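You operate a simulated robot arm through the tools that you are given. There is no shell and no other tool. Be economical: measure what you need, move in short steps, check, and stop when the job is done.

You are at the controls of a simulated two-armed robot. One attempt, no reset.

## Task
Jog the blemish to the pointer, wipe the dust off it and paint it over.
Fine: grey cloth first, then the black brush; both go back. The paint pot stands open and may stay so.
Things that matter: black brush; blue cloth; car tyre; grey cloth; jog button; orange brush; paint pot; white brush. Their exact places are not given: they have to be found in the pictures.

Only the result counts: the job must be done as asked and must still hold three seconds after the hand-in. Knocking over, shifting, dropping, spilling or breaking anything else fails it. Flat cloth is picked up by pressing the open fingertips on it (5 to 10 N) and closing them slowly along it; thin cloth reads only 2 to 8 mm in the jaws.

## Robot
Two 7-joint arms with two-finger parallel grippers on one trunk, on a base that drives. Base frame: it is fixed to the floor where the robot stands at the start and does not move with it; the origin is under the middle of the robot, x ahead of it, y to its left, z up. Units: m, rad, N and s.
The left shoulder is at the start at [0.05, 0.187, 1.145], the right one opposite. With the tool pointing down near the work surface each hand reaches from about 0.1 to 0.66 m from the robot's upright axis, wherever it stands, measured 20 degrees to its own side. Places, roughly: black brush [1.25, 1, 0.75]; blue cloth [1.5, 1, 0.75]; jog button [0.4, 0, 0.8]; orange brush [1.5, 1, 0.75]; paint pot [1.25, 1, 0.75]; white brush [1.25, 1, 0.75]. Payload 3.43 kg a hand.
The tool frame of a hand sits at the grasp point between the pads (the TCP): z along the fingers, y along the line on which they close. The tips reach 0.03 m beyond it. Largest opening 0.094 m; finger width 0.028, thickness 0.01; the body of the gripper, 0.05 by 0.096 m, starts 0.055 m behind the TCP.
Orientation is that of the tool frame in the base frame, as a unit quaternion [x, y, z, w]. With the fingers straight down and closing along the base's y, the tool's x points along the base's -x, its y along +y and its z along -z.

## Interface
- The arms move only by the tool step_arm. It takes "left_targets", "right_targets" or both (then of equal length, played together; a hand with none holds still); each is a list that holds one entry, the list of rows, each a list of 7 numbers: the shift along the tool's x, y, z in mm, then the turn, a rotation vector about the tool's x, y, z in rad, then the closure in counts, from 0 (fully open) to 255 (shut). In form: [[[tx, ty, tz, ax, ay, az, gripper], ...]]. A call has 1 to 8 rows; each row shifts and turns the commanded pose from where the row before left it, along the tool's axes as they then stand. Rows are played at 5 a second. More than 0.05 m and 0.15 rad between two rows, or a gripper value outside its range, and nothing of the call is played. Where a pose cannot be reached the arm comes as near as it can. A force on the tool above 40 N (or 10 N above the force at the start of the call, whichever is more), or a blocked arm, ends the call early, and 0.2 s more pass. Each finger travels about 0.153 m/s and halts on what it meets, pressing with about 25 N; the grip force reading is that of the motor and also rises with nothing between the fingers. The clock runs only during rows and for 0.2 s after the last one: add rows that do not move to give the fingers time. It gives the time, the measured TCP pose, the force on the tool (base axes), the opening and the grip force at its end, in the units of the frame above (readings bear some noise), with the torque about the TCP (base axes, N m) and any sound that the robot's microphone picked up, and new pictures: "views" is both (left out), scene, wrist or none (wrist: the cameras of the hands that moved).
- Cameras (640 x 400 px; columns grow to the right, rows downward): "scene" is now at [0.1466, 0.0198, 1.3591]; the picture's right is [0.22, -0.97, 0.00], its down [-0.29, -0.07, -0.96] and it looks along [0.93, 0.21, -0.30] (base axes); focal length 214 px, centre (320, 200). "left" rides on the left gripper at [0.076, -0.014, -0.102] in its tool frame; the picture's right is [0.18, 0.98, 0.00], its down [-0.75, 0.14, -0.64] and it looks along [-0.63, 0.12, 0.77] (tool axes); focal length 243 px, centre (320, 200). "right" rides on the right gripper at [0.076, 0.014, -0.103] in its tool frame; the picture's right is [-0.18, 0.98, 0.00], its down [-0.75, -0.14, -0.64] and it looks along [-0.63, -0.12, 0.77] (tool axes); focal length 243 px, centre (320, 200).
- slide_trunk(by): slides the trunk up (or, below 0, down) by that many m; the arms and the scene camera ride with it, the base frame stays. It gives what a move gives, with no picture.
- drive_base(legs): drives the robot by 1 to 6 legs, each [ahead, left, turn to the left] in m, m and rad, along the robot's own axes; the way and the turn of a leg run together, so that a leg with both is an arc; at most 1.5 m and 3.142 rad a leg. The arms and the cameras ride along, it lands a little off, and it stops where it bumps. It gives what a move gives, and a new picture of the scene camera.
- turn_head(pan, tilt): turns the head with the scene camera to pan (to the left, within 1.396 rad either way) and tilt (down, from -0.506 to 1.204), counted from straight ahead of the robot. It gives what a move gives, and a new picture of the scene camera.
- measure_at(camera, pixels): for up to 12 pixels [column, row] of the newest picture of that camera ("zoom" is the newest enlarged one), the place [x, y, z] in the base frame of the surface seen there, good to about 0.003 m, but the place of the scene camera against the robot may be out by one fixed shift of up to 0.025 m in any direction. No time passes.
- zoom(camera, box): a new picture of the part [left, top, right, bottom] of that camera's present view, enlarged. No time passes.
- sign_off(): hands the job in; it is judged then, once.

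Keep the steps short. Do not move on a guess: measure, check each grasp and each placing, and mend mistakes. In all there are 80 turns and 260 pictures (those below and enlarged ones count). Leave the grippers open and the arms clear of the work at the hand-in unless told otherwise, and finish with a single line.

The tools are called as a command line: name --argument value ..., lists and objects as JSON in quotes. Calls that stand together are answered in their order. step_arm: Moves the arms, as the interface text tells. Its arguments: {"type":"object","properties":{"left_targets":{"type":"array"},"right_targets":{"type":"array"},"views":{"type":"string","enum":["both","scene","wrist","none"]}},"required":[]} The other tools are called the same way: slide_trunk (by) slides the trunk up or down; drive_base (legs) drives the base; turn_head (pan, tilt) turns the head that bears the scene camera; measure_at (camera, pixels) gives the place of the surface under pixels of a picture; zoom (camera, box) takes an enlarged picture of a part of a camera's view; sign_off () hands the job in.

At the start:

```text
clock: 0.0
left_tcp_pos: [0.355, 0.3639, 1.3291]
left_ee_rot: [0.0, 1.0, 0.0, 0.0]
left_wrist_force: [0.3, -1.0, -0.8]
left_torque: [-0.02, 0.01, -0.01]
left_gripper_width: 0.094
left_gripper_force: 0.1
right_tcp_pos: [0.2787, 0.0073, 1.33]
right_ee_rot: [0.0, 1.0, 0.001, 0.0]
right_wrist_force: [0.5, -0.2, 0.3]
right_torque: [0.03, 0.03, 0.0]
right_gripper_width: 0.0942
right_gripper_force: 0.0
trunk travel left (down, up): [-0.36, 0.071]
robot x, y, heading: [-0.0004, -0.0009, 0.002]
head pan, tilt: [0.225, 0.3]
```

scene: 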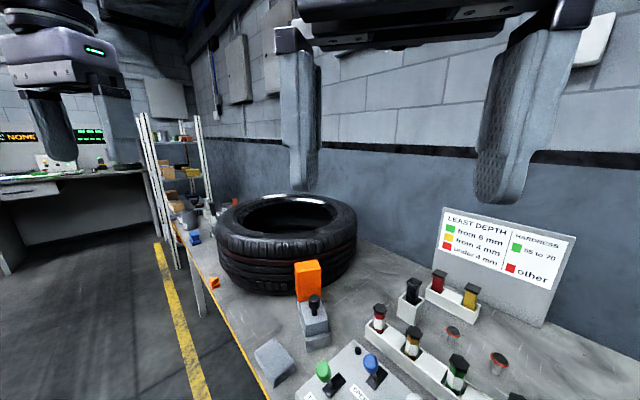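
right: 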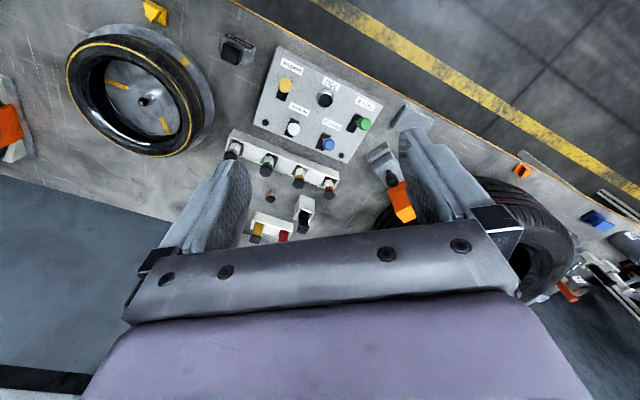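
left: 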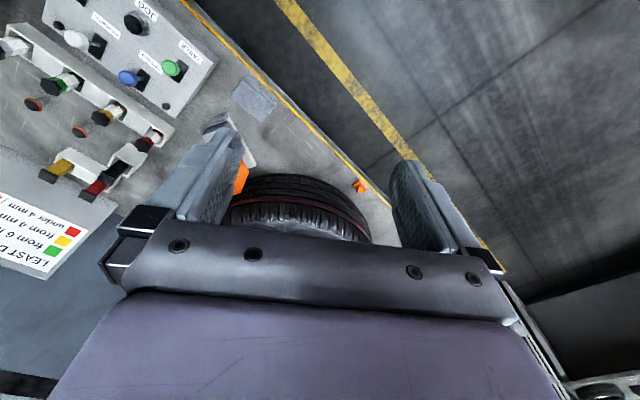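

I see a button panel labelled JOG in the right wrist picture around (325,95) and a wheel on a turntable at (140,90). I'll enlarge these and look around with the head.

zoom --camera "right" --box '[220, 20, 440, 250]'

zoom --camera "right" --box '[0, 0, 260, 190]'

turn_head --pan -0.2 --tilt 0.9

measure_at --camera "right" --pixels '[[325, 99], [145, 101], [237, 50], [155, 12], [326, 130], [400, 110], [10, 130], [250, 135], [335, 180]]'

```text
1.74 times, centred on (330, 135) of right
```

zoom: 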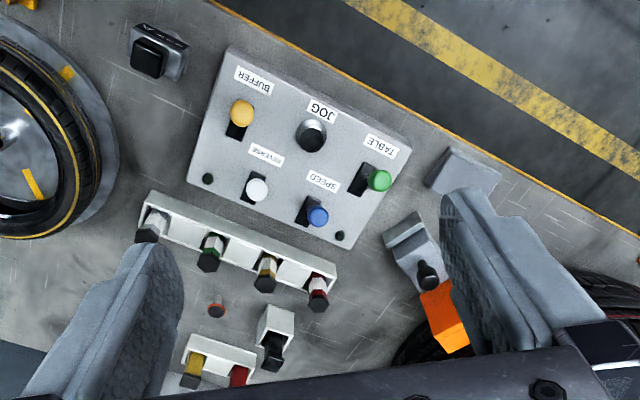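

```text
2.11 times, centred on (130, 95) of right
```

zoom: 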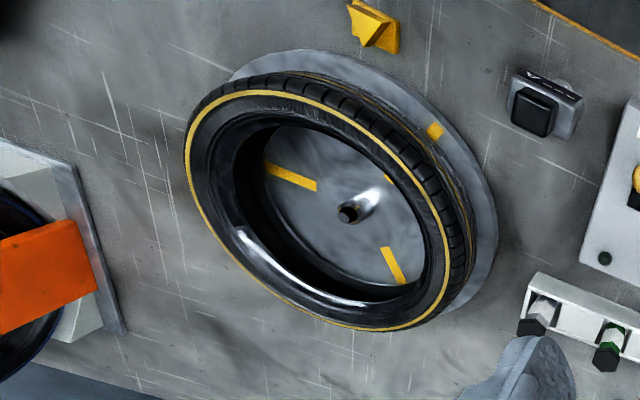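

```text
clock: 1.0
left_tcp_pos: [0.3553, 0.3634, 1.3288]
left_ee_rot: [0.0, 1.0, 0.001, 0.0]
left_wrist_force: [0.3, 0.0, 0.7]
left_torque: [-0.02, 0.01, 0.01]
left_gripper_width: 0.0938
left_gripper_force: 0.0
right_tcp_pos: [0.2786, 0.0075, 1.3286]
right_ee_rot: [0.001, 1.0, 0.0, 0.0]
right_wrist_force: [0.4, -1.0, 0.8]
right_torque: [-0.01, 0.02, -0.03]
right_gripper_width: 0.094
right_gripper_force: 0.1
trunk travel left (down, up): [-0.36, 0.071]
robot x, y, heading: [0.001, -0.0028, 0.002]
head pan, tilt: [-0.201, 0.901]
```

scene: 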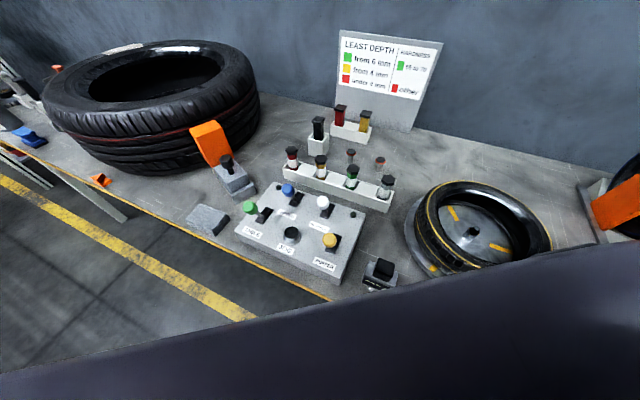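

```text
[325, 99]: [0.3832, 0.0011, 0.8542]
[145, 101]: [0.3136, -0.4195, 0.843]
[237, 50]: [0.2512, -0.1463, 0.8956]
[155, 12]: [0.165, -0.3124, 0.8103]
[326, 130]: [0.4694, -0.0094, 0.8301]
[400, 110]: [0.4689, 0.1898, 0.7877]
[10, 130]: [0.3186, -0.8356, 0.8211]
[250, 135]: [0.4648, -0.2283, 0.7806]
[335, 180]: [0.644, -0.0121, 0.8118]
```

The panel holds TABLE, SPEED, REVERSE, BUFFER and JOG. I need to find the blemish, pointer, cloths and brushes, so I'm looking in other directions.

turn_head --pan 0.7 --tilt 0.35

turn_head --pan 1.3 --tilt 0.3

turn_head --pan -1.0 --tilt 0.6

```text
clock: 2.2
left_tcp_pos: [0.3556, 0.3634, 1.33]
left_ee_rot: [0.0, 1.0, 0.0, 0.0]
left_wrist_force: [0.8, 0.1, 0.0]
left_torque: [-0.01, -0.02, -0.02]
left_gripper_width: 0.094
left_gripper_force: 0.0
right_tcp_pos: [0.2784, 0.0066, 1.3295]
right_ee_rot: [0.0, 1.0, 0.001, 0.0]
right_wrist_force: [0.2, 0.1, 0.2]
right_torque: [-0.02, -0.01, -0.01]
right_gripper_width: 0.0941
right_gripper_force: 0.0
trunk travel left (down, up): [-0.36, 0.071]
robot x, y, heading: [-0.0002, -0.0015, -0.003]
head pan, tilt: [0.7, 0.351]
```

scene: 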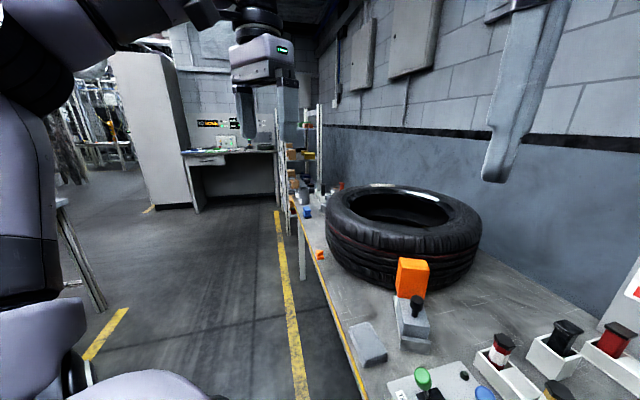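

```text
clock: 3.2
left_tcp_pos: [0.3555, 0.363, 1.3296]
left_ee_rot: [0.0, 1.0, 0.001, 0.0]
left_wrist_force: [0.1, 1.3, -0.1]
left_torque: [0.0, -0.01, 0.04]
left_gripper_width: 0.0942
left_gripper_force: 0.1
right_tcp_pos: [0.2774, 0.0099, 1.3324]
right_ee_rot: [0.008, 1.0, 0.008, -0.002]
right_wrist_force: [-4.9, 60.9, 67.4]
right_torque: [-5.29, 5.56, -5.32]
right_gripper_width: 0.0939
right_gripper_force: 0.0
trunk travel left (down, up): [-0.36, 0.071]
robot x, y, heading: [0.0018, -0.0014, -0.002]
head pan, tilt: [1.3, 0.3]
```

scene: 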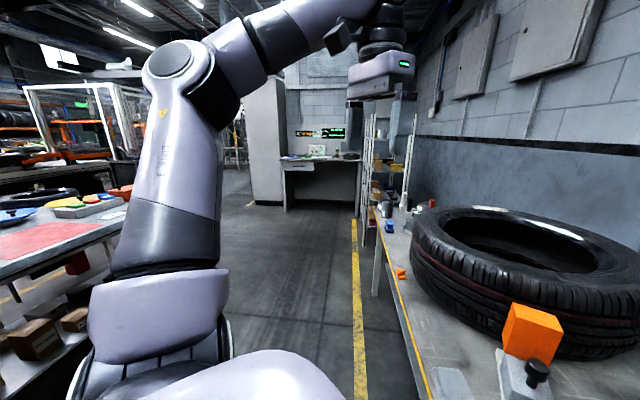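

```text
clock: 5.3
left_tcp_pos: [0.3547, 0.3628, 1.3307]
left_ee_rot: [0.0, 1.0, 0.001, 0.0]
left_wrist_force: [-0.1, -0.5, 0.8]
left_torque: [-0.01, 0.0, -0.02]
left_gripper_width: 0.0941
left_gripper_force: 0.0
right_tcp_pos: [0.281, 0.0053, 1.3317]
right_ee_rot: [0.001, 1.0, 0.002, 0.0]
right_wrist_force: [16.5, -20.8, 23.7]
right_torque: [2.2, 3.43, 1.59]
right_gripper_width: 0.0943
right_gripper_force: 0.0
trunk travel left (down, up): [-0.36, 0.071]
robot x, y, heading: [-0.0012, -0.0033, -0.0]
head pan, tilt: [-1.0, 0.6]
```

scene: 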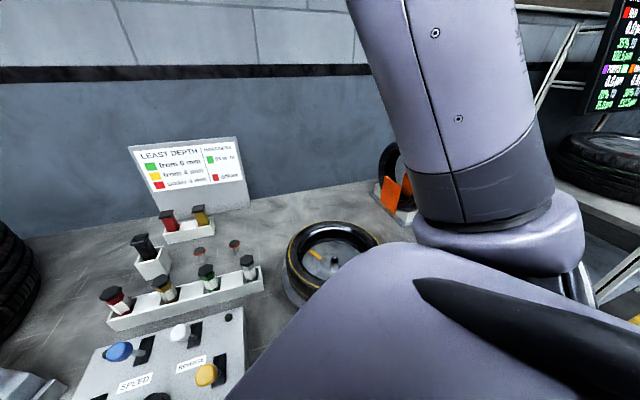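

The far left end of the bench seems to hold cups and a blue thing. I'll lower the right arm a little to keep the head clear of it, then look there.

step_arm --right_targets '[[[-40, 0, 0, 0, 0, 0, 0], [0, -40, 0, 0, 0, 0, 0], [0, -40, 0, 0, 0, 0, 0], [0, -40, 0, 0, 0, 0, 0], [0, -40, 0, 0, 0, 0, 0]]]' --views "wrist"

turn_head --pan 0.75 --tilt 0.35

zoom --camera "scene" --box '[240, 100, 400, 220]'

zoom --camera "scene" --box '[300, 170, 500, 300]'

```text
clock: 6.5
left_tcp_pos: [0.3554, 0.3628, 1.3316]
left_ee_rot: [0.0, 1.0, 0.001, 0.0]
left_wrist_force: [-0.3, -0.2, 0.2]
left_torque: [-0.01, -0.01, 0.02]
left_gripper_width: 0.0939
left_gripper_force: 0.1
right_tcp_pos: [0.3198, -0.1535, 1.328]
right_ee_rot: [0.0, 1.0, 0.001, 0.0]
right_wrist_force: [0.1, -0.3, 0.7]
right_torque: [0.0, 0.0, -0.01]
right_gripper_width: 0.0943
right_gripper_force: 0.0
trunk travel left (down, up): [-0.36, 0.071]
robot x, y, heading: [-0.0027, -0.0008, 0.0]
head pan, tilt: [-1.0, 0.6]
```

right: 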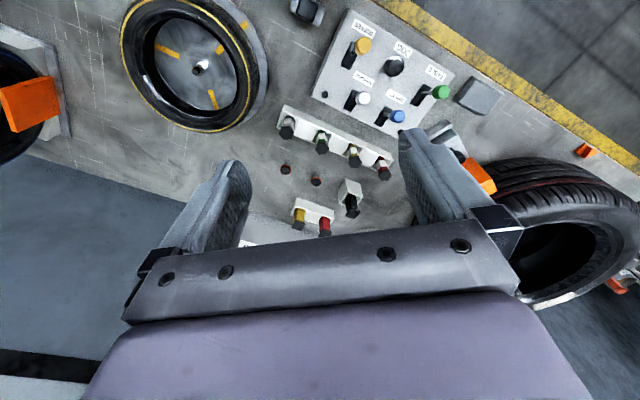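

```text
clock: 8.3
left_tcp_pos: [0.3546, 0.3632, 1.3297]
left_ee_rot: [0.0, 1.0, 0.0, 0.0]
left_wrist_force: [-0.6, -0.1, -0.6]
left_torque: [-0.03, -0.03, -0.03]
left_gripper_width: 0.0941
left_gripper_force: 0.1
right_tcp_pos: [0.3191, -0.152, 1.3287]
right_ee_rot: [0.0, 1.0, 0.0, 0.0]
right_wrist_force: [-0.5, -0.6, 0.3]
right_torque: [0.0, 0.04, -0.01]
right_gripper_width: 0.0941
right_gripper_force: 0.1
trunk travel left (down, up): [-0.36, 0.071]
robot x, y, heading: [-0.0011, -0.0017, -0.002]
head pan, tilt: [0.75, 0.351]
```

scene: 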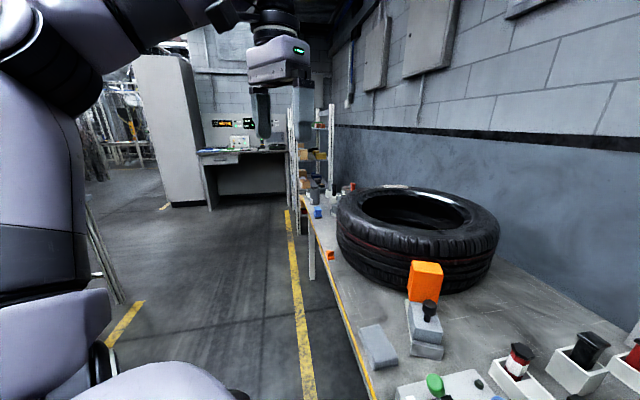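

```text
3.33 times, centred on (320, 160) of scene
```

zoom: 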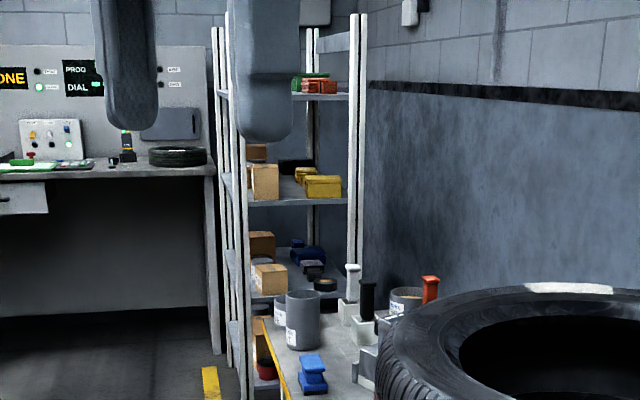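

```text
3.08 times, centred on (400, 235) of scene
```

zoom: 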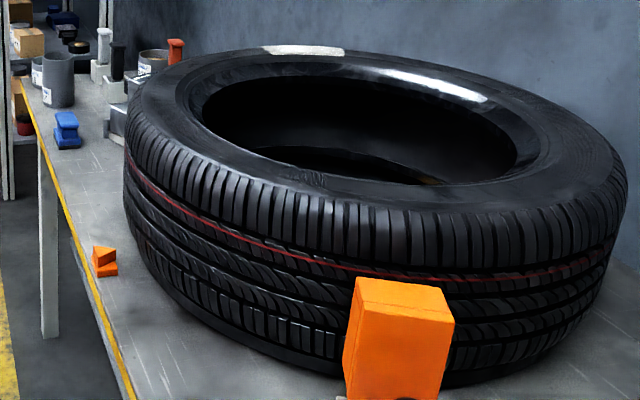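

The car tyre carries a pale patch on its far side (scene ~(395,187)), and a small orange pointer stands at the bench edge (332,254). Measuring these and the tools.

measure_at --camera "scene" --pixels '[[396, 187], [331, 250], [390, 290], [497, 225], [340, 215], [420, 190], [440, 196], [319, 212], [426, 280], [375, 345]]'

zoom --camera "scene" --box '[295, 165, 375, 225]'

```text
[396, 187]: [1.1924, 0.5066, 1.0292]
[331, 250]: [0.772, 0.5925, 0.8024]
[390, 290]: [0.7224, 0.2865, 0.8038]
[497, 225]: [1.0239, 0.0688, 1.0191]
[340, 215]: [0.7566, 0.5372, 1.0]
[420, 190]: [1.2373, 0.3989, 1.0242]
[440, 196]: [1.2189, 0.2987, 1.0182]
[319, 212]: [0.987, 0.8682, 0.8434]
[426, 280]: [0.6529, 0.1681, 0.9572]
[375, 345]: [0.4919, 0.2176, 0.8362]
```

```text
6.67 times, centred on (335, 195) of scene
```

zoom: 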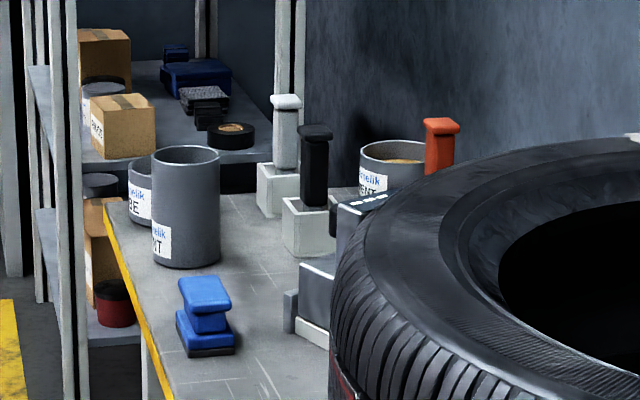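

Plan: use the right hand to press JOG from here. I bring it down to about z 1.05 over the button, closing the fingers.

step_arm --right_targets '[[[0, 20, 45, 0, 0, 0, 100], [-15, 25, 45, 0, 0, 0, 200], [-15, 25, 45, 0, 0, 0, 255], [-15, 25, 45, 0, 0, 0, 255], [-19, 29, 45, 0, 0, 0, 255], [0, 30, 45, 0, 0, 0, 255], [0, 0, 20, 0, 0, 0, 255]]]' --views "wrist"

turn_head --pan 0.3 --tilt 0.45

```text
refused: row 2 steps farther than a row can; nothing moved
```

```text
clock: 9.2
left_tcp_pos: [0.3556, 0.3628, 1.329]
left_ee_rot: [0.0, 1.0, -0.001, 0.0]
left_wrist_force: [-0.4, 0.1, 0.4]
left_torque: [-0.02, 0.02, -0.02]
left_gripper_width: 0.0939
left_gripper_force: 0.0
right_tcp_pos: [0.3192, -0.1526, 1.3291]
right_ee_rot: [0.0, 1.0, 0.0, 0.0]
right_wrist_force: [0.4, 0.7, -0.5]
right_torque: [-0.01, -0.01, -0.02]
right_gripper_width: 0.0941
right_gripper_force: 0.2
trunk travel left (down, up): [-0.36, 0.071]
robot x, y, heading: [0.0017, 0.0004, 0.0]
head pan, tilt: [0.3, 0.45]
```

scene: 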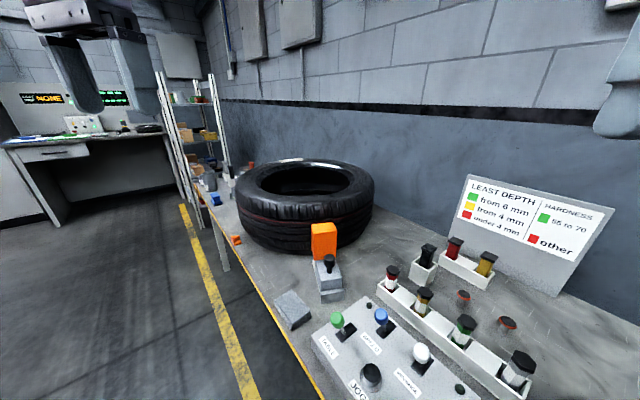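

The step limit is 50 mm total per row, so I'm using smaller rows.

step_arm --right_targets '[[[-10, 19, 35, 0, 0, 0, 100], [-10, 19, 35, 0, 0, 0, 200], [-10, 20, 35, 0, 0, 0, 255], [-10, 19, 35, 0, 0, 0, 255], [-10, 19, 35, 0, 0, 0, 255], [-10, 19, 35, 0, 0, 0, 255], [-4, 19, 35, 0, 0, 0, 255], [0, 19, 35, 0, 0, 0, 255]]]' --views "both"

zoom --camera "right" --box '[200, 20, 440, 220]'

```text
clock: 11.0
left_tcp_pos: [0.3552, 0.3635, 1.3298]
left_ee_rot: [0.0, 1.0, 0.0, 0.0]
left_wrist_force: [0.3, -0.5, 0.1]
left_torque: [-0.02, 0.0, 0.03]
left_gripper_width: 0.0941
left_gripper_force: 0.1
right_tcp_pos: [0.3842, -0.0003, 1.0489]
right_ee_rot: [0.0, 1.0, 0.0, 0.0]
right_wrist_force: [0.9, -0.4, 0.1]
right_torque: [0.03, 0.02, 0.04]
right_gripper_width: 0.0001
right_gripper_force: 25.2
trunk travel left (down, up): [-0.36, 0.071]
robot x, y, heading: [-0.0, 0.0043, 0.003]
head pan, tilt: [0.3, 0.45]
```

scene: 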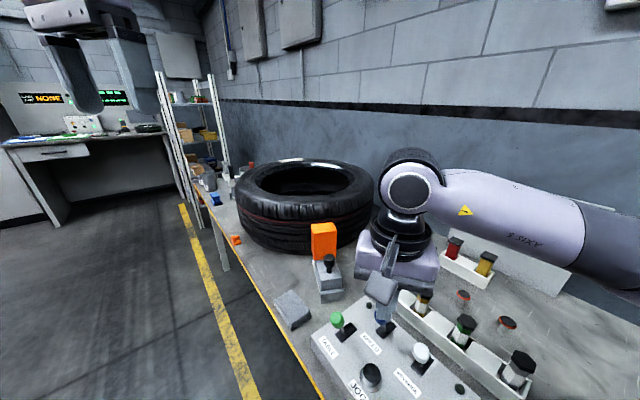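
right: 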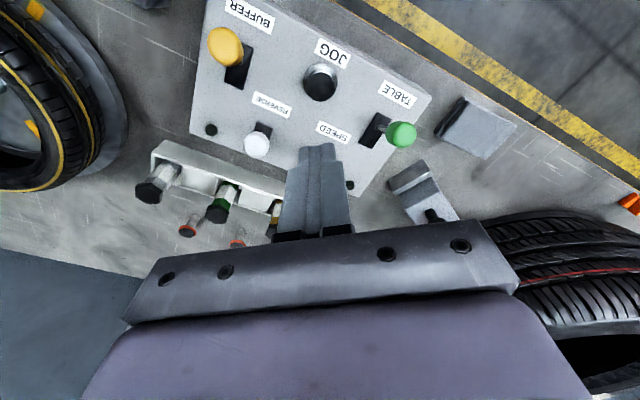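

```text
2.00 times, centred on (320, 120) of right
```

zoom: 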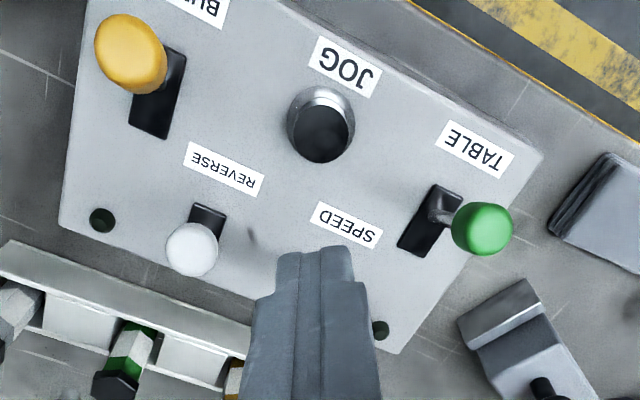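

measure_at --camera "right" --pixels '[[321, 85], [316, 87], [321, 70], [310, 110], [230, 47], [402, 134], [257, 145], [340, 110]]'

measure_at --camera "scene" --pixels '[[371, 374], [236, 238], [338, 319], [421, 352]]'

```text
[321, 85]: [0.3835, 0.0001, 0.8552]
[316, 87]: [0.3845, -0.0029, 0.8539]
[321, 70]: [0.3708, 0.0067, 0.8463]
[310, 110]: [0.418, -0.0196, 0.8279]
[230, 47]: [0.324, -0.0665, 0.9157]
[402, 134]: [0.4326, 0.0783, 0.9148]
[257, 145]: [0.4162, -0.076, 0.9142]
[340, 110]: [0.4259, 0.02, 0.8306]
```

```text
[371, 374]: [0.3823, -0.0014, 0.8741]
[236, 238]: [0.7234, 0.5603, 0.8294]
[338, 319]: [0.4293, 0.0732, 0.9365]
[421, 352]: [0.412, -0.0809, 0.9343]
```

The wrist camera puts the JOG top at (0.3835, 0, 0.855); the scene camera reads about 20 mm too high. Going down to just above the button.

step_arm --right_targets '[[[0, 0, 45, 0, 0, 0, 255], [0, 0, 45, 0, 0, 0, 255], [0, 0, 40, 0, 0, 0, 255], [0, 0, 25, 0, 0, 0, 255], [0, 0, 0, 0, 0, 0, 255]]]' --views "wrist"

step_arm --right_targets '[[[0, 0, 4, 0, 0, 0, 255], [0, 0, 4, 0, 0, 0, 255], [0, 0, 4, 0, 0, 0, 255], [0, 0, 0, 0, 0, 0, 255]]]' --views "scene"

```text
clock: 12.2
left_tcp_pos: [0.3546, 0.3631, 1.3289]
left_ee_rot: [-0.001, 1.0, 0.0, 0.0]
left_wrist_force: [0.2, 0.4, 0.0]
left_torque: [-0.01, -0.03, -0.03]
left_gripper_width: 0.0941
left_gripper_force: 0.0
right_tcp_pos: [0.3827, 0.0003, 0.8929]
right_ee_rot: [0.0, 1.0, 0.0, 0.0]
right_wrist_force: [0.0, -0.4, 0.3]
right_torque: [-0.01, -0.03, 0.06]
right_gripper_width: 0.0
right_gripper_force: 25.2
trunk travel left (down, up): [-0.36, 0.071]
robot x, y, heading: [0.0004, 0.0029, -0.001]
head pan, tilt: [0.3, 0.45]
```

right: 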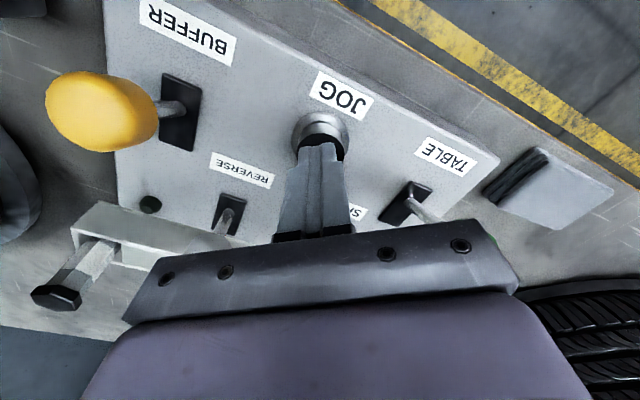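

```text
clock: 13.2
left_tcp_pos: [0.3542, 0.3628, 1.3293]
left_ee_rot: [0.0, 1.0, 0.0, 0.0]
left_wrist_force: [0.6, -0.3, 0.6]
left_torque: [0.03, -0.01, 0.01]
left_gripper_width: 0.0939
left_gripper_force: 0.0
right_tcp_pos: [0.3826, 0.0007, 0.8823]
right_ee_rot: [0.0, 1.0, 0.0, 0.0]
right_wrist_force: [-0.7, -0.5, 1.5]
right_torque: [0.0, -0.01, -0.04]
right_gripper_width: 0.0
right_gripper_force: 24.9
trunk travel left (down, up): [-0.36, 0.071]
robot x, y, heading: [0.0005, 0.0012, -0.001]
head pan, tilt: [0.3, 0.45]
```

scene: 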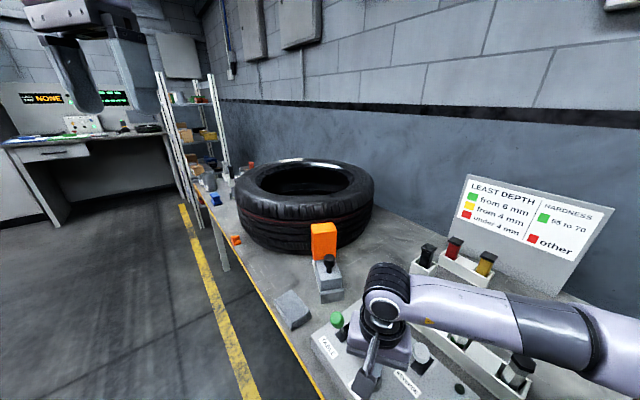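

Contact is just beginning (1.5 N). I'm pressing a few more mm and watching the tyre.

step_arm --right_targets '[[[0, 0, 3, 0, 0, 0, 255], [0, 0, 2, 0, 0, 0, 255], [0, 0, 0, 0, 0, 0, 255], [0, 0, 0, 0, 0, 0, 255]]]' --views "scene"

zoom --camera "scene" --box '[200, 130, 400, 270]'

```text
clock: 14.2
left_tcp_pos: [0.3544, 0.3634, 1.3298]
left_ee_rot: [0.001, 1.0, 0.001, 0.0]
left_wrist_force: [-0.2, -0.1, 0.2]
left_torque: [-0.01, 0.0, 0.0]
left_gripper_width: 0.0937
left_gripper_force: 0.0
right_tcp_pos: [0.3828, 0.0006, 0.8772]
right_ee_rot: [-0.001, 1.0, 0.0, 0.0]
right_wrist_force: [0.1, -1.3, 5.1]
right_torque: [-0.03, 0.03, -0.01]
right_gripper_width: 0.0001
right_gripper_force: 24.3
trunk travel left (down, up): [-0.36, 0.071]
robot x, y, heading: [-0.0015, 0.002, -0.001]
head pan, tilt: [0.3, 0.45]
heard: click
```

scene: 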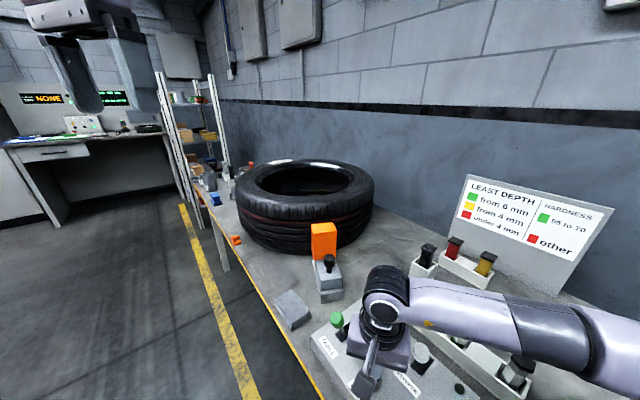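

```text
2.86 times, centred on (300, 200) of scene
```

zoom: 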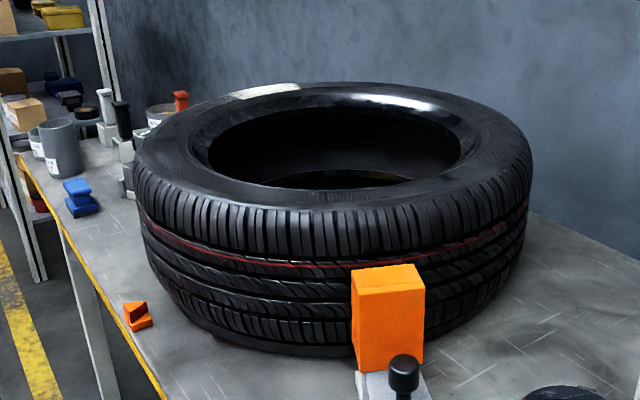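

A click, and the patch moved left, towards the pointer. I hold the button and watch the rate.

step_arm --right_targets '[[[0, 0, 0, 0, 0, 0, 255], [0, 0, 0, 0, 0, 0, 255], [0, 0, 0, 0, 0, 0, 255], [0, 0, 0, 0, 0, 0, 255], [0, 0, 0, 0, 0, 0, 255], [0, 0, 0, 0, 0, 0, 255], [0, 0, 0, 0, 0, 0, 255], [0, 0, 0, 0, 0, 0, 255]]]' --views "none"

zoom --camera "scene" --box '[200, 130, 400, 270]'

```text
clock: 16.0
left_tcp_pos: [0.3556, 0.3635, 1.3297]
left_ee_rot: [0.0, 1.0, 0.0, -0.001]
left_wrist_force: [0.2, 0.4, 0.3]
left_torque: [-0.03, 0.01, -0.01]
left_gripper_width: 0.0938
left_gripper_force: 0.1
right_tcp_pos: [0.3839, 0.0011, 0.8771]
right_ee_rot: [0.0, 1.0, 0.0, 0.001]
right_wrist_force: [1.2, 0.0, 5.9]
right_torque: [-0.02, 0.01, 0.02]
right_gripper_width: 0.0
right_gripper_force: 25.2
trunk travel left (down, up): [-0.36, 0.071]
robot x, y, heading: [-0.0013, 0.0021, 0.003]
head pan, tilt: [0.3, 0.45]
```

```text
2.86 times, centred on (300, 200) of scene
```

zoom: 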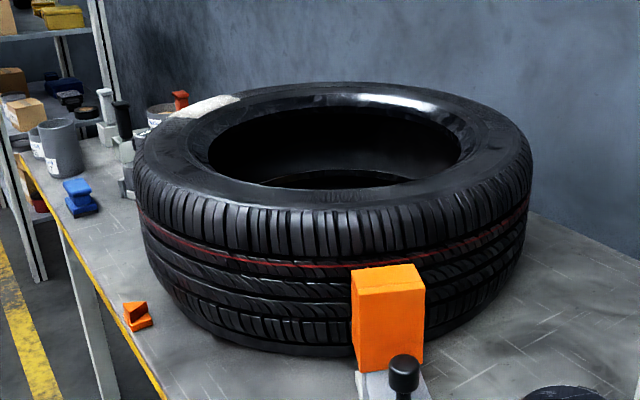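

It turns while held. Measuring the patch, tyre rim and pointer in the enlarged picture to work out the angles.

measure_at --camera "zoom" --pixels '[[172, 112], [208, 104], [240, 97], [138, 310], [140, 170], [330, 205], [510, 160], [345, 82], [190, 310], [205, 112]]'

```text
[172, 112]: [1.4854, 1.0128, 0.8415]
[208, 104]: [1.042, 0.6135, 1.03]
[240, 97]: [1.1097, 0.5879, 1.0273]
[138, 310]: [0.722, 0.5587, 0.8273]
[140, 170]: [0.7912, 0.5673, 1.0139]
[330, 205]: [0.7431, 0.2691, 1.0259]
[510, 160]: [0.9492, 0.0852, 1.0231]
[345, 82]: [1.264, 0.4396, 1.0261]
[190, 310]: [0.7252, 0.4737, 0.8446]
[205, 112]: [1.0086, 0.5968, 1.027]
```

Tyre centre ≈ (1.0, 0.365); the blemish is now at ~79°, the pointer at ~140°, and the rate is ~14°/s. Holding on a further 1.8 s.

step_arm --right_targets '[[[0, 0, 0, 0, 0, 0, 255], [0, 0, 0, 0, 0, 0, 255], [0, 0, 0, 0, 0, 0, 255], [0, 0, 0, 0, 0, 0, 255], [0, 0, 0, 0, 0, 0, 255], [0, 0, 0, 0, 0, 0, 255], [0, 0, 0, 0, 0, 0, 255], [0, 0, 0, 0, 0, 0, 255]]]' --views "none"

zoom --camera "scene" --box '[200, 150, 320, 260]'

```text
clock: 17.8
left_tcp_pos: [0.3545, 0.3638, 1.3298]
left_ee_rot: [0.001, 1.0, 0.0, 0.0]
left_wrist_force: [0.5, -0.1, -0.2]
left_torque: [0.03, 0.0, -0.02]
left_gripper_width: 0.0939
left_gripper_force: 0.1
right_tcp_pos: [0.3821, -0.0004, 0.8765]
right_ee_rot: [0.001, 1.0, -0.001, 0.0]
right_wrist_force: [1.6, 0.2, 4.9]
right_torque: [0.03, -0.03, 0.01]
right_gripper_width: 0.0
right_gripper_force: 25.0
trunk travel left (down, up): [-0.36, 0.071]
robot x, y, heading: [0.0001, 0.0009, -0.001]
head pan, tilt: [0.3, 0.45]
```

```text
3.64 times, centred on (260, 205) of scene
```

zoom: 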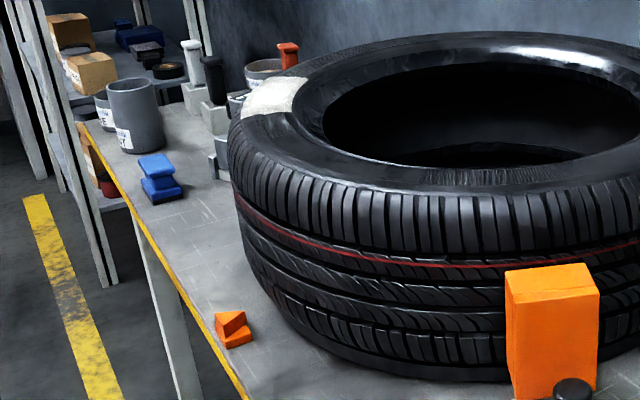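

measure_at --camera "zoom" --pixels '[[270, 97], [245, 105], [300, 82], [248, 320], [218, 325], [232, 316], [240, 335], [270, 80]]'

zoom --camera "scene" --box '[230, 228, 250, 248]'

```text
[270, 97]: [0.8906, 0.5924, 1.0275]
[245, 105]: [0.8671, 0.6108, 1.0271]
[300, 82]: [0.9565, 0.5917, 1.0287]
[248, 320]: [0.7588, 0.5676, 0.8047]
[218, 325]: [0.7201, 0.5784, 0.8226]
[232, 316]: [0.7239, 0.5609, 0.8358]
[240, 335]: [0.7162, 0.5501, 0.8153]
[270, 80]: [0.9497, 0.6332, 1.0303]
```

```text
16.00 times, centred on (240, 238) of scene
```

zoom: 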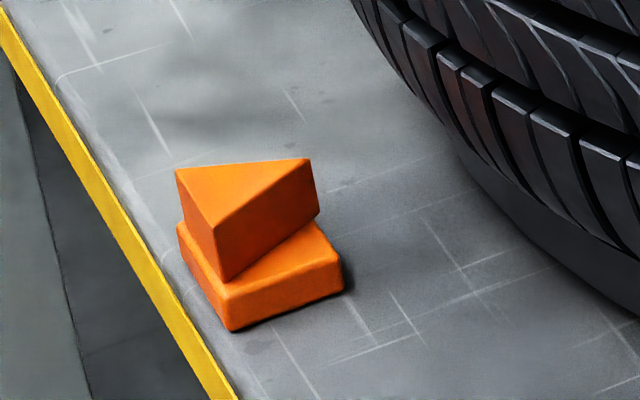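

measure_at --camera "zoom" --pixels '[[182, 172], [305, 163], [216, 221], [235, 190], [225, 310], [335, 280], [300, 240]]'

```text
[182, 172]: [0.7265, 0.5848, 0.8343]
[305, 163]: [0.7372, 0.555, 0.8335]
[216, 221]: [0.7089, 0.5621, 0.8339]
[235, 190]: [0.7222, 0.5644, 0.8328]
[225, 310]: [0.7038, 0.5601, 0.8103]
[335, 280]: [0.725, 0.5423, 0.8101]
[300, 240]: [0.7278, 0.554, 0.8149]
```

zoom --camera "scene" --box '[225, 145, 385, 265]'

measure_at --camera "zoom" --pixels '[[150, 115], [240, 95], [330, 92], [430, 105], [500, 125], [530, 160], [105, 145], [80, 190], [520, 230], [350, 235], [220, 225], [130, 190]]'

```text
3.33 times, centred on (305, 205) of scene
```

zoom: 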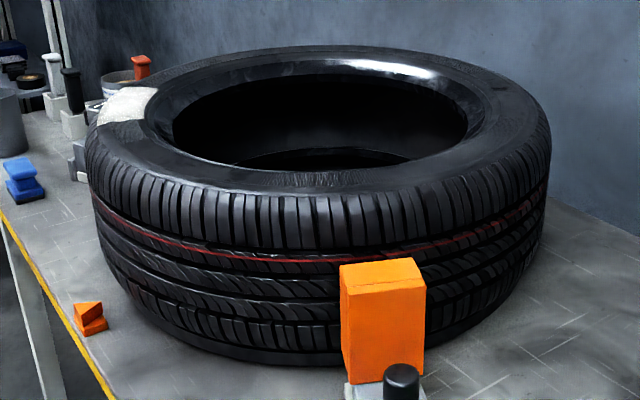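

```text
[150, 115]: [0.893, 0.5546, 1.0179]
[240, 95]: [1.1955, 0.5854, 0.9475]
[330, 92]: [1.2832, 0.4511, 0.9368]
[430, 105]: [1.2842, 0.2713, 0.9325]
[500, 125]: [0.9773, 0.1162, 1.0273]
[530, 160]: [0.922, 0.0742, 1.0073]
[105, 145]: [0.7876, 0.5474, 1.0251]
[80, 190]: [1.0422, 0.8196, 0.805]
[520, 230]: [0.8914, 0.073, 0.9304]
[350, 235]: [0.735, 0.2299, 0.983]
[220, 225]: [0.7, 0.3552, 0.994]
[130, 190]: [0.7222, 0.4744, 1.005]
```

Centre refined to ≈ (1.012, 0.373): pointer tip at ~146°, blemish at ~114°, rate ~18°/s. Hold 1.2 s, then release and measure.

step_arm --right_targets '[[[0, 0, 0, 0, 0, 0, 255], [0, 0, 0, 0, 0, 0, 255], [0, 0, 0, 0, 0, 0, 255], [0, 0, 0, 0, 0, 0, 255], [0, 0, 0, 0, 0, 0, 255], [0, 0, 0, 0, 0, 0, 255], [0, 0, -12, 0, 0, 0, 255], [0, 0, 0, 0, 0, 0, 255]]]' --views "none"

zoom --camera "scene" --box '[220, 165, 320, 255]'

```text
clock: 19.6
left_tcp_pos: [0.3553, 0.3644, 1.3292]
left_ee_rot: [0.0, 1.0, 0.0, 0.0]
left_wrist_force: [0.0, -0.7, 0.7]
left_torque: [0.01, 0.03, 0.01]
left_gripper_width: 0.0941
left_gripper_force: 0.0
right_tcp_pos: [0.384, 0.0005, 0.8878]
right_ee_rot: [0.0, 1.0, 0.0, 0.001]
right_wrist_force: [0.0, 0.0, 0.1]
right_torque: [-0.03, 0.01, -0.02]
right_gripper_width: 0.0
right_gripper_force: 25.1
trunk travel left (down, up): [-0.36, 0.071]
robot x, y, heading: [0.0023, 0.002, 0.0]
head pan, tilt: [0.3, 0.45]
```

```text
4.44 times, centred on (270, 210) of scene
```

zoom: 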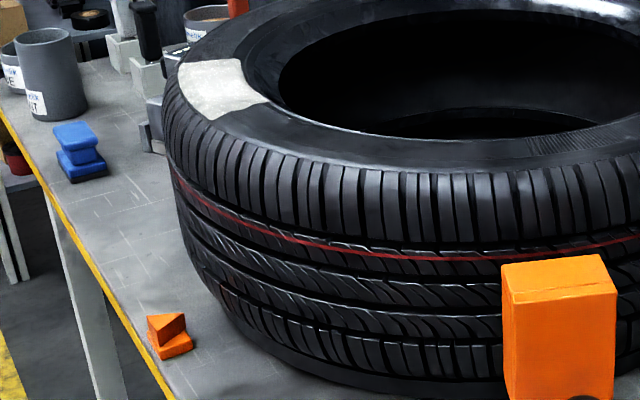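

measure_at --camera "zoom" --pixels '[[238, 62], [266, 101], [182, 68], [208, 117], [222, 88], [185, 95]]'

```text
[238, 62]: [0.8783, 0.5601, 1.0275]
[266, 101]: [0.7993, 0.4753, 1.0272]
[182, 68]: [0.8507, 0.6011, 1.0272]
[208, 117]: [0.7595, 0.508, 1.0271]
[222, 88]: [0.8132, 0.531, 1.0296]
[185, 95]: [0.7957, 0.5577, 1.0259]
```

The patch runs 125°–153°, middle ~139.3°; the pointer is at ~146°. A short tap (~0.4 s) gives the remaining ~6.7°.

step_arm --right_targets '[[[0, 0, 12, 0, 0, 0, 255], [0, 0, 0, 0, 0, 0, 255], [0, 0, -12, 0, 0, 0, 255], [0, 0, 0, 0, 0, 0, 255]]]' --views "none"

zoom --camera "scene" --box '[220, 165, 320, 255]'

```text
clock: 20.6
left_tcp_pos: [0.3559, 0.3628, 1.3294]
left_ee_rot: [0.001, 1.0, 0.0, 0.0]
left_wrist_force: [0.2, 0.4, 0.2]
left_torque: [0.07, 0.0, 0.0]
left_gripper_width: 0.094
left_gripper_force: 0.1
right_tcp_pos: [0.3832, 0.0002, 0.8882]
right_ee_rot: [0.0, 1.0, 0.001, 0.001]
right_wrist_force: [0.6, -0.4, 0.1]
right_torque: [0.02, 0.01, -0.02]
right_gripper_width: 0.0
right_gripper_force: 25.2
trunk travel left (down, up): [-0.36, 0.071]
robot x, y, heading: [0.0024, -0.0002, 0.003]
head pan, tilt: [0.3, 0.45]
heard: click
```

```text
4.44 times, centred on (270, 210) of scene
```

zoom: 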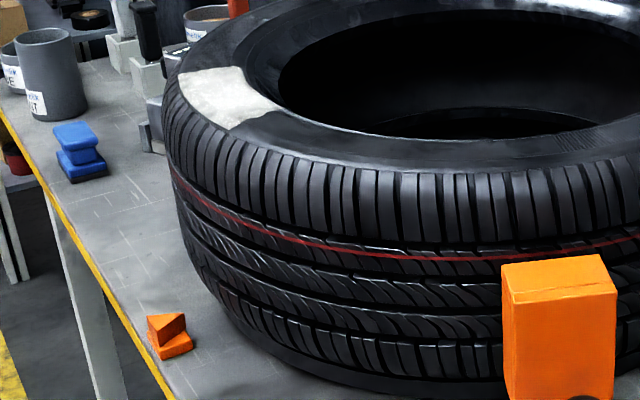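

measure_at --camera "zoom" --pixels '[[240, 69], [281, 108], [182, 77], [228, 128], [230, 97]]'

zoom --camera "scene" --box '[252, 172, 292, 200]'

```text
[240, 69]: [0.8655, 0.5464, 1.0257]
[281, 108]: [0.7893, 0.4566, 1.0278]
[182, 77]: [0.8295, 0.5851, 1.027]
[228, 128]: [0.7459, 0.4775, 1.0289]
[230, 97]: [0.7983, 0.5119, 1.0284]
```

```text
14.29 times, centred on (272, 186) of scene
```

zoom: 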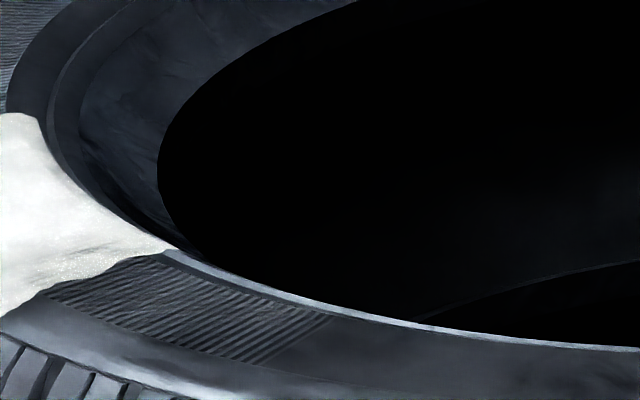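

The middle is now ~144.8°, essentially at the pointer (146°). Now lift the right hand and look at the grey object near the panel.

step_arm --right_targets '[[[0, 0, -45, 0, 0, 0, 255], [0, 0, -45, 0, 0, 0, 255], [0, 0, -45, 0, 0, 0, 150], [0, 0, -45, 0, 0, 0, 0], [0, -45, 0, 0, 0, 0, 0], [0, -45, 0, 0, 0, 0, 0], [0, -45, 0, 0, 0, 0, 0], [0, 0, -40, 0, 0, 0, 0]]]' --views "both"

zoom --camera "scene" --box '[250, 270, 350, 350]'

measure_at --camera "scene" --pixels '[[292, 310], [282, 300], [300, 322], [300, 345], [270, 305], [225, 220], [262, 275], [320, 390], [365, 280]]'

```text
clock: 22.4
left_tcp_pos: [0.3544, 0.3627, 1.3283]
left_ee_rot: [0.0, 1.0, -0.002, 0.0]
left_wrist_force: [-0.3, -0.6, -0.2]
left_torque: [-0.01, -0.01, -0.01]
left_gripper_width: 0.0941
left_gripper_force: 0.0
right_tcp_pos: [0.3836, -0.1332, 1.1082]
right_ee_rot: [-0.001, 1.0, 0.0, -0.001]
right_wrist_force: [0.7, -0.4, -0.3]
right_torque: [0.0, -0.01, 0.01]
right_gripper_width: 0.0943
right_gripper_force: 0.1
trunk travel left (down, up): [-0.36, 0.071]
robot x, y, heading: [0.001, -0.0006, 0.003]
head pan, tilt: [0.3, 0.45]
```

scene: 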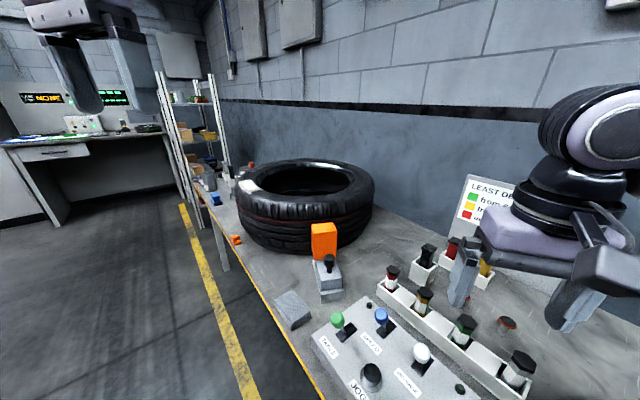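
right: 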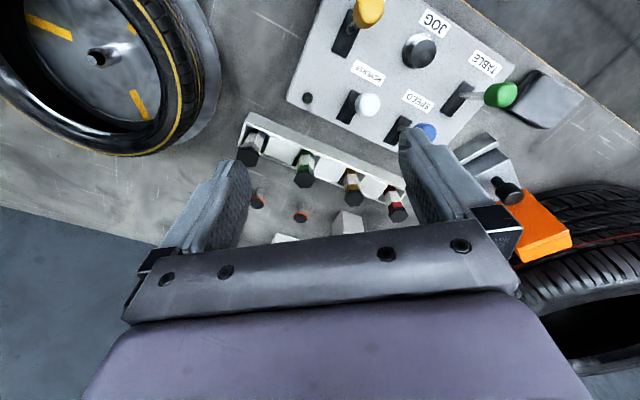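

```text
5.00 times, centred on (300, 310) of scene
```

zoom: 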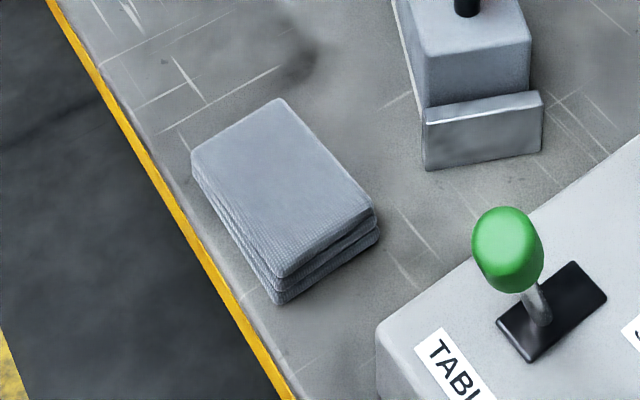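

```text
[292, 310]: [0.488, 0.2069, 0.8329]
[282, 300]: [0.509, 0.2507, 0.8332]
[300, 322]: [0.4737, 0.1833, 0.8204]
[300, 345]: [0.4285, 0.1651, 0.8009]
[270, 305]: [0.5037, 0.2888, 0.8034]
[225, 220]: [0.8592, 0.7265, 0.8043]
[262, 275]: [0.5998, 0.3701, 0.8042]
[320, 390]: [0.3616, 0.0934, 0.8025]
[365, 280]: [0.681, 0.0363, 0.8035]
```

The grey cloth is a folded stack at about (0.49, 0.21, 0.81) and the bench top is ~0.783. I bring the left hand above it (z≈1.05), away from the levers.

step_arm --left_targets '[[[-16, -19, 35, 0, 0, 0, 0], [-16, -19, 35, 0, 0, 0, 0], [-16, -19, 35, 0, 0, 0, 0], [-16, -19, 35, 0, 0, 0, 0], [-16, -19, 35, 0, 0, 0, 0], [-16, -19, 35, 0, 0, 0, 0], [-16, -19, 35, 0, 0, 0, 0], [-16, -19, 35, 0, 0, 0, 0]]]' --views "wrist"

zoom --camera "left" --box '[240, 40, 420, 200]'

```text
clock: 24.2
left_tcp_pos: [0.484, 0.2108, 1.05]
left_ee_rot: [0.0, 1.0, -0.001, 0.0]
left_wrist_force: [0.7, 0.2, 0.5]
left_torque: [0.03, -0.01, 0.02]
left_gripper_width: 0.0939
left_gripper_force: 0.1
right_tcp_pos: [0.3847, -0.1343, 1.1075]
right_ee_rot: [-0.001, 1.0, 0.0, 0.001]
right_wrist_force: [0.3, 0.8, -0.5]
right_torque: [0.02, 0.02, 0.01]
right_gripper_width: 0.094
right_gripper_force: 0.0
trunk travel left (down, up): [-0.36, 0.071]
robot x, y, heading: [-0.0041, 0.0035, 0.003]
head pan, tilt: [0.3, 0.45]
```

left: 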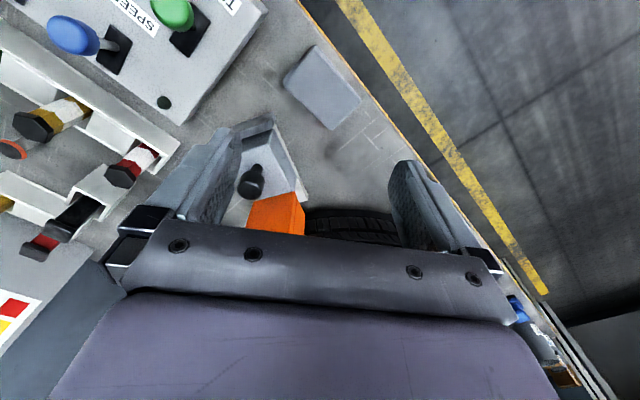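

```text
2.50 times, centred on (330, 120) of left
```

zoom: 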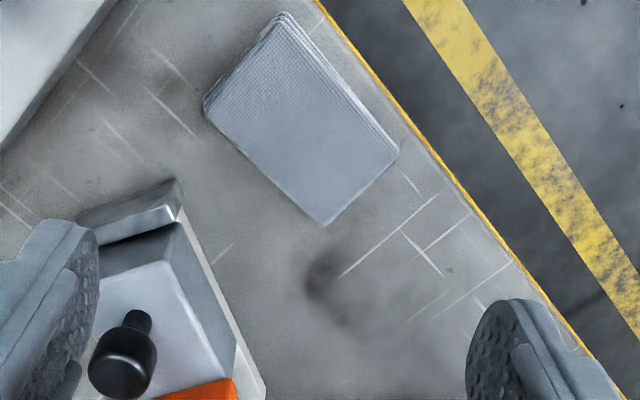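

measure_at --camera "zoom" --pixels '[[285, 20], [208, 112], [322, 218], [393, 152], [300, 130], [250, 240], [185, 250], [130, 370], [230, 360], [430, 180]]'

```text
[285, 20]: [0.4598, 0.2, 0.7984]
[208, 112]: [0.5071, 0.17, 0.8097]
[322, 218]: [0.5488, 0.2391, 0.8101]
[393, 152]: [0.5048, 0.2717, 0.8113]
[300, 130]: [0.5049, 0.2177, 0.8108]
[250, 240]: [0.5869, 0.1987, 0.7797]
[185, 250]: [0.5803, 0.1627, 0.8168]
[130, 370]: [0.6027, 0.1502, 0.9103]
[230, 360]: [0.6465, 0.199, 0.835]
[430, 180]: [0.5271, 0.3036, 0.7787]
```

Cloth stack: 56 × 81 mm, 30 mm thick, centre (0.505, 0.2205), short side along −33°. I turn the left hand so that it closes across the short side.

step_arm --left_targets '[[[-21, 10, 0, 0, 0, 0, 0], [0, 0, 20, 0, 0, -0.142, 0], [0, 0, 20, 0, 0, -0.142, 0], [0, 0, 20, 0, 0, -0.142, 0], [0, 0, 20, 0, 0, -0.142, 0], [0, 0, 10, 0, 0, -0.142, 0], [0, 0, 0, 0, 0, -0.142, 0], [0, 0, 0, 0, 0, -0.143, 0]]]' --views "wrist"

zoom --camera "left" --box '[200, 40, 440, 240]'

```text
clock: 26.0
left_tcp_pos: [0.5017, 0.2235, 0.9606]
left_ee_rot: [-0.479, 0.878, 0.0, 0.0]
left_wrist_force: [-0.3, 0.4, 0.0]
left_torque: [0.03, -0.03, -0.01]
left_gripper_width: 0.0939
left_gripper_force: 0.0
left hand out of reach, approached as far as the arm can: row 6
right_tcp_pos: [0.3829, -0.134, 1.1089]
right_ee_rot: [0.0, 1.0, 0.0, 0.0]
right_wrist_force: [0.8, -0.3, 0.4]
right_torque: [0.04, 0.01, 0.02]
right_gripper_width: 0.0942
right_gripper_force: 0.1
trunk travel left (down, up): [-0.36, 0.071]
robot x, y, heading: [-0.0016, 0.0002, 0.004]
head pan, tilt: [0.3, 0.45]
```

left: 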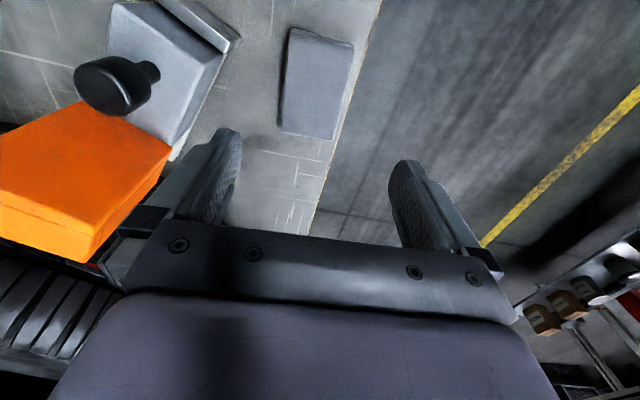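

```text
2.00 times, centred on (320, 140) of left
```

zoom: 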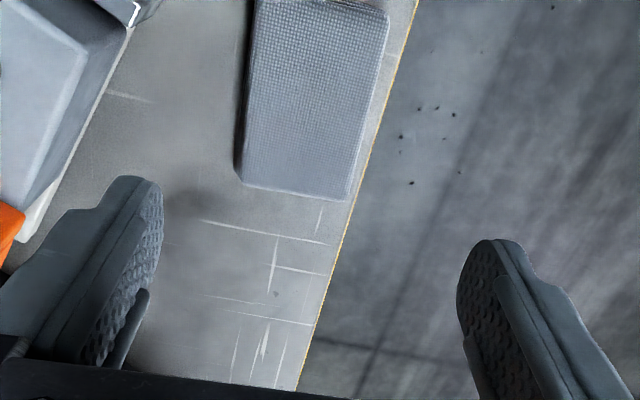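

measure_at --camera "left" --pixels '[[291, 32], [352, 44], [280, 130], [331, 137], [316, 85], [285, 80], [342, 90]]'

```text
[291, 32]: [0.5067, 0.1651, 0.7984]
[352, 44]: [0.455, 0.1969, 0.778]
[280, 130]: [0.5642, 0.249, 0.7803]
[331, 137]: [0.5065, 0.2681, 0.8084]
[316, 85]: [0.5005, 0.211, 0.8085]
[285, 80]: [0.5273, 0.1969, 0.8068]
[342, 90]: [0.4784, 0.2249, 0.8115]
```

The hand lines up with the stack to about 4 mm. Going down in two stages.

step_arm --left_targets '[[[0, -4, 40, 0, 0, 0, 0], [0, 0, 40, 0, 0, 0, 0], [0, 0, 35, 0, 0, 0, 0], [0, 0, 10, 0, 0, 0, 0], [0, 0, 12, 0, 0, 0, 0], [0, 0, 0, 0, 0, 0, 0]]]' --views "wrist"

```text
clock: 27.4
left_tcp_pos: [0.4611, 0.2583, 0.8603]
left_ee_rot: [-0.477, 0.879, -0.001, 0.0]
left_wrist_force: [0.6, 0.2, 0.2]
left_torque: [-0.01, -0.02, -0.05]
left_gripper_width: 0.0939
left_gripper_force: 0.1
left hand out of reach, approached as far as the arm can: row 1, 2, 3, 4, 5
right_tcp_pos: [0.3831, -0.1333, 1.1092]
right_ee_rot: [0.0, 1.0, 0.0, 0.001]
right_wrist_force: [0.0, 0.9, 0.5]
right_torque: [0.02, 0.02, 0.01]
right_gripper_width: 0.094
right_gripper_force: 0.1
trunk travel left (down, up): [-0.36, 0.071]
robot x, y, heading: [-0.0007, 0.0019, -0.001]
head pan, tilt: [0.3, 0.45]
```

left: 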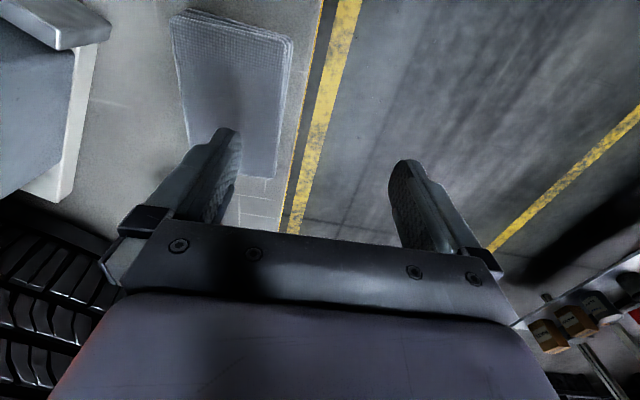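

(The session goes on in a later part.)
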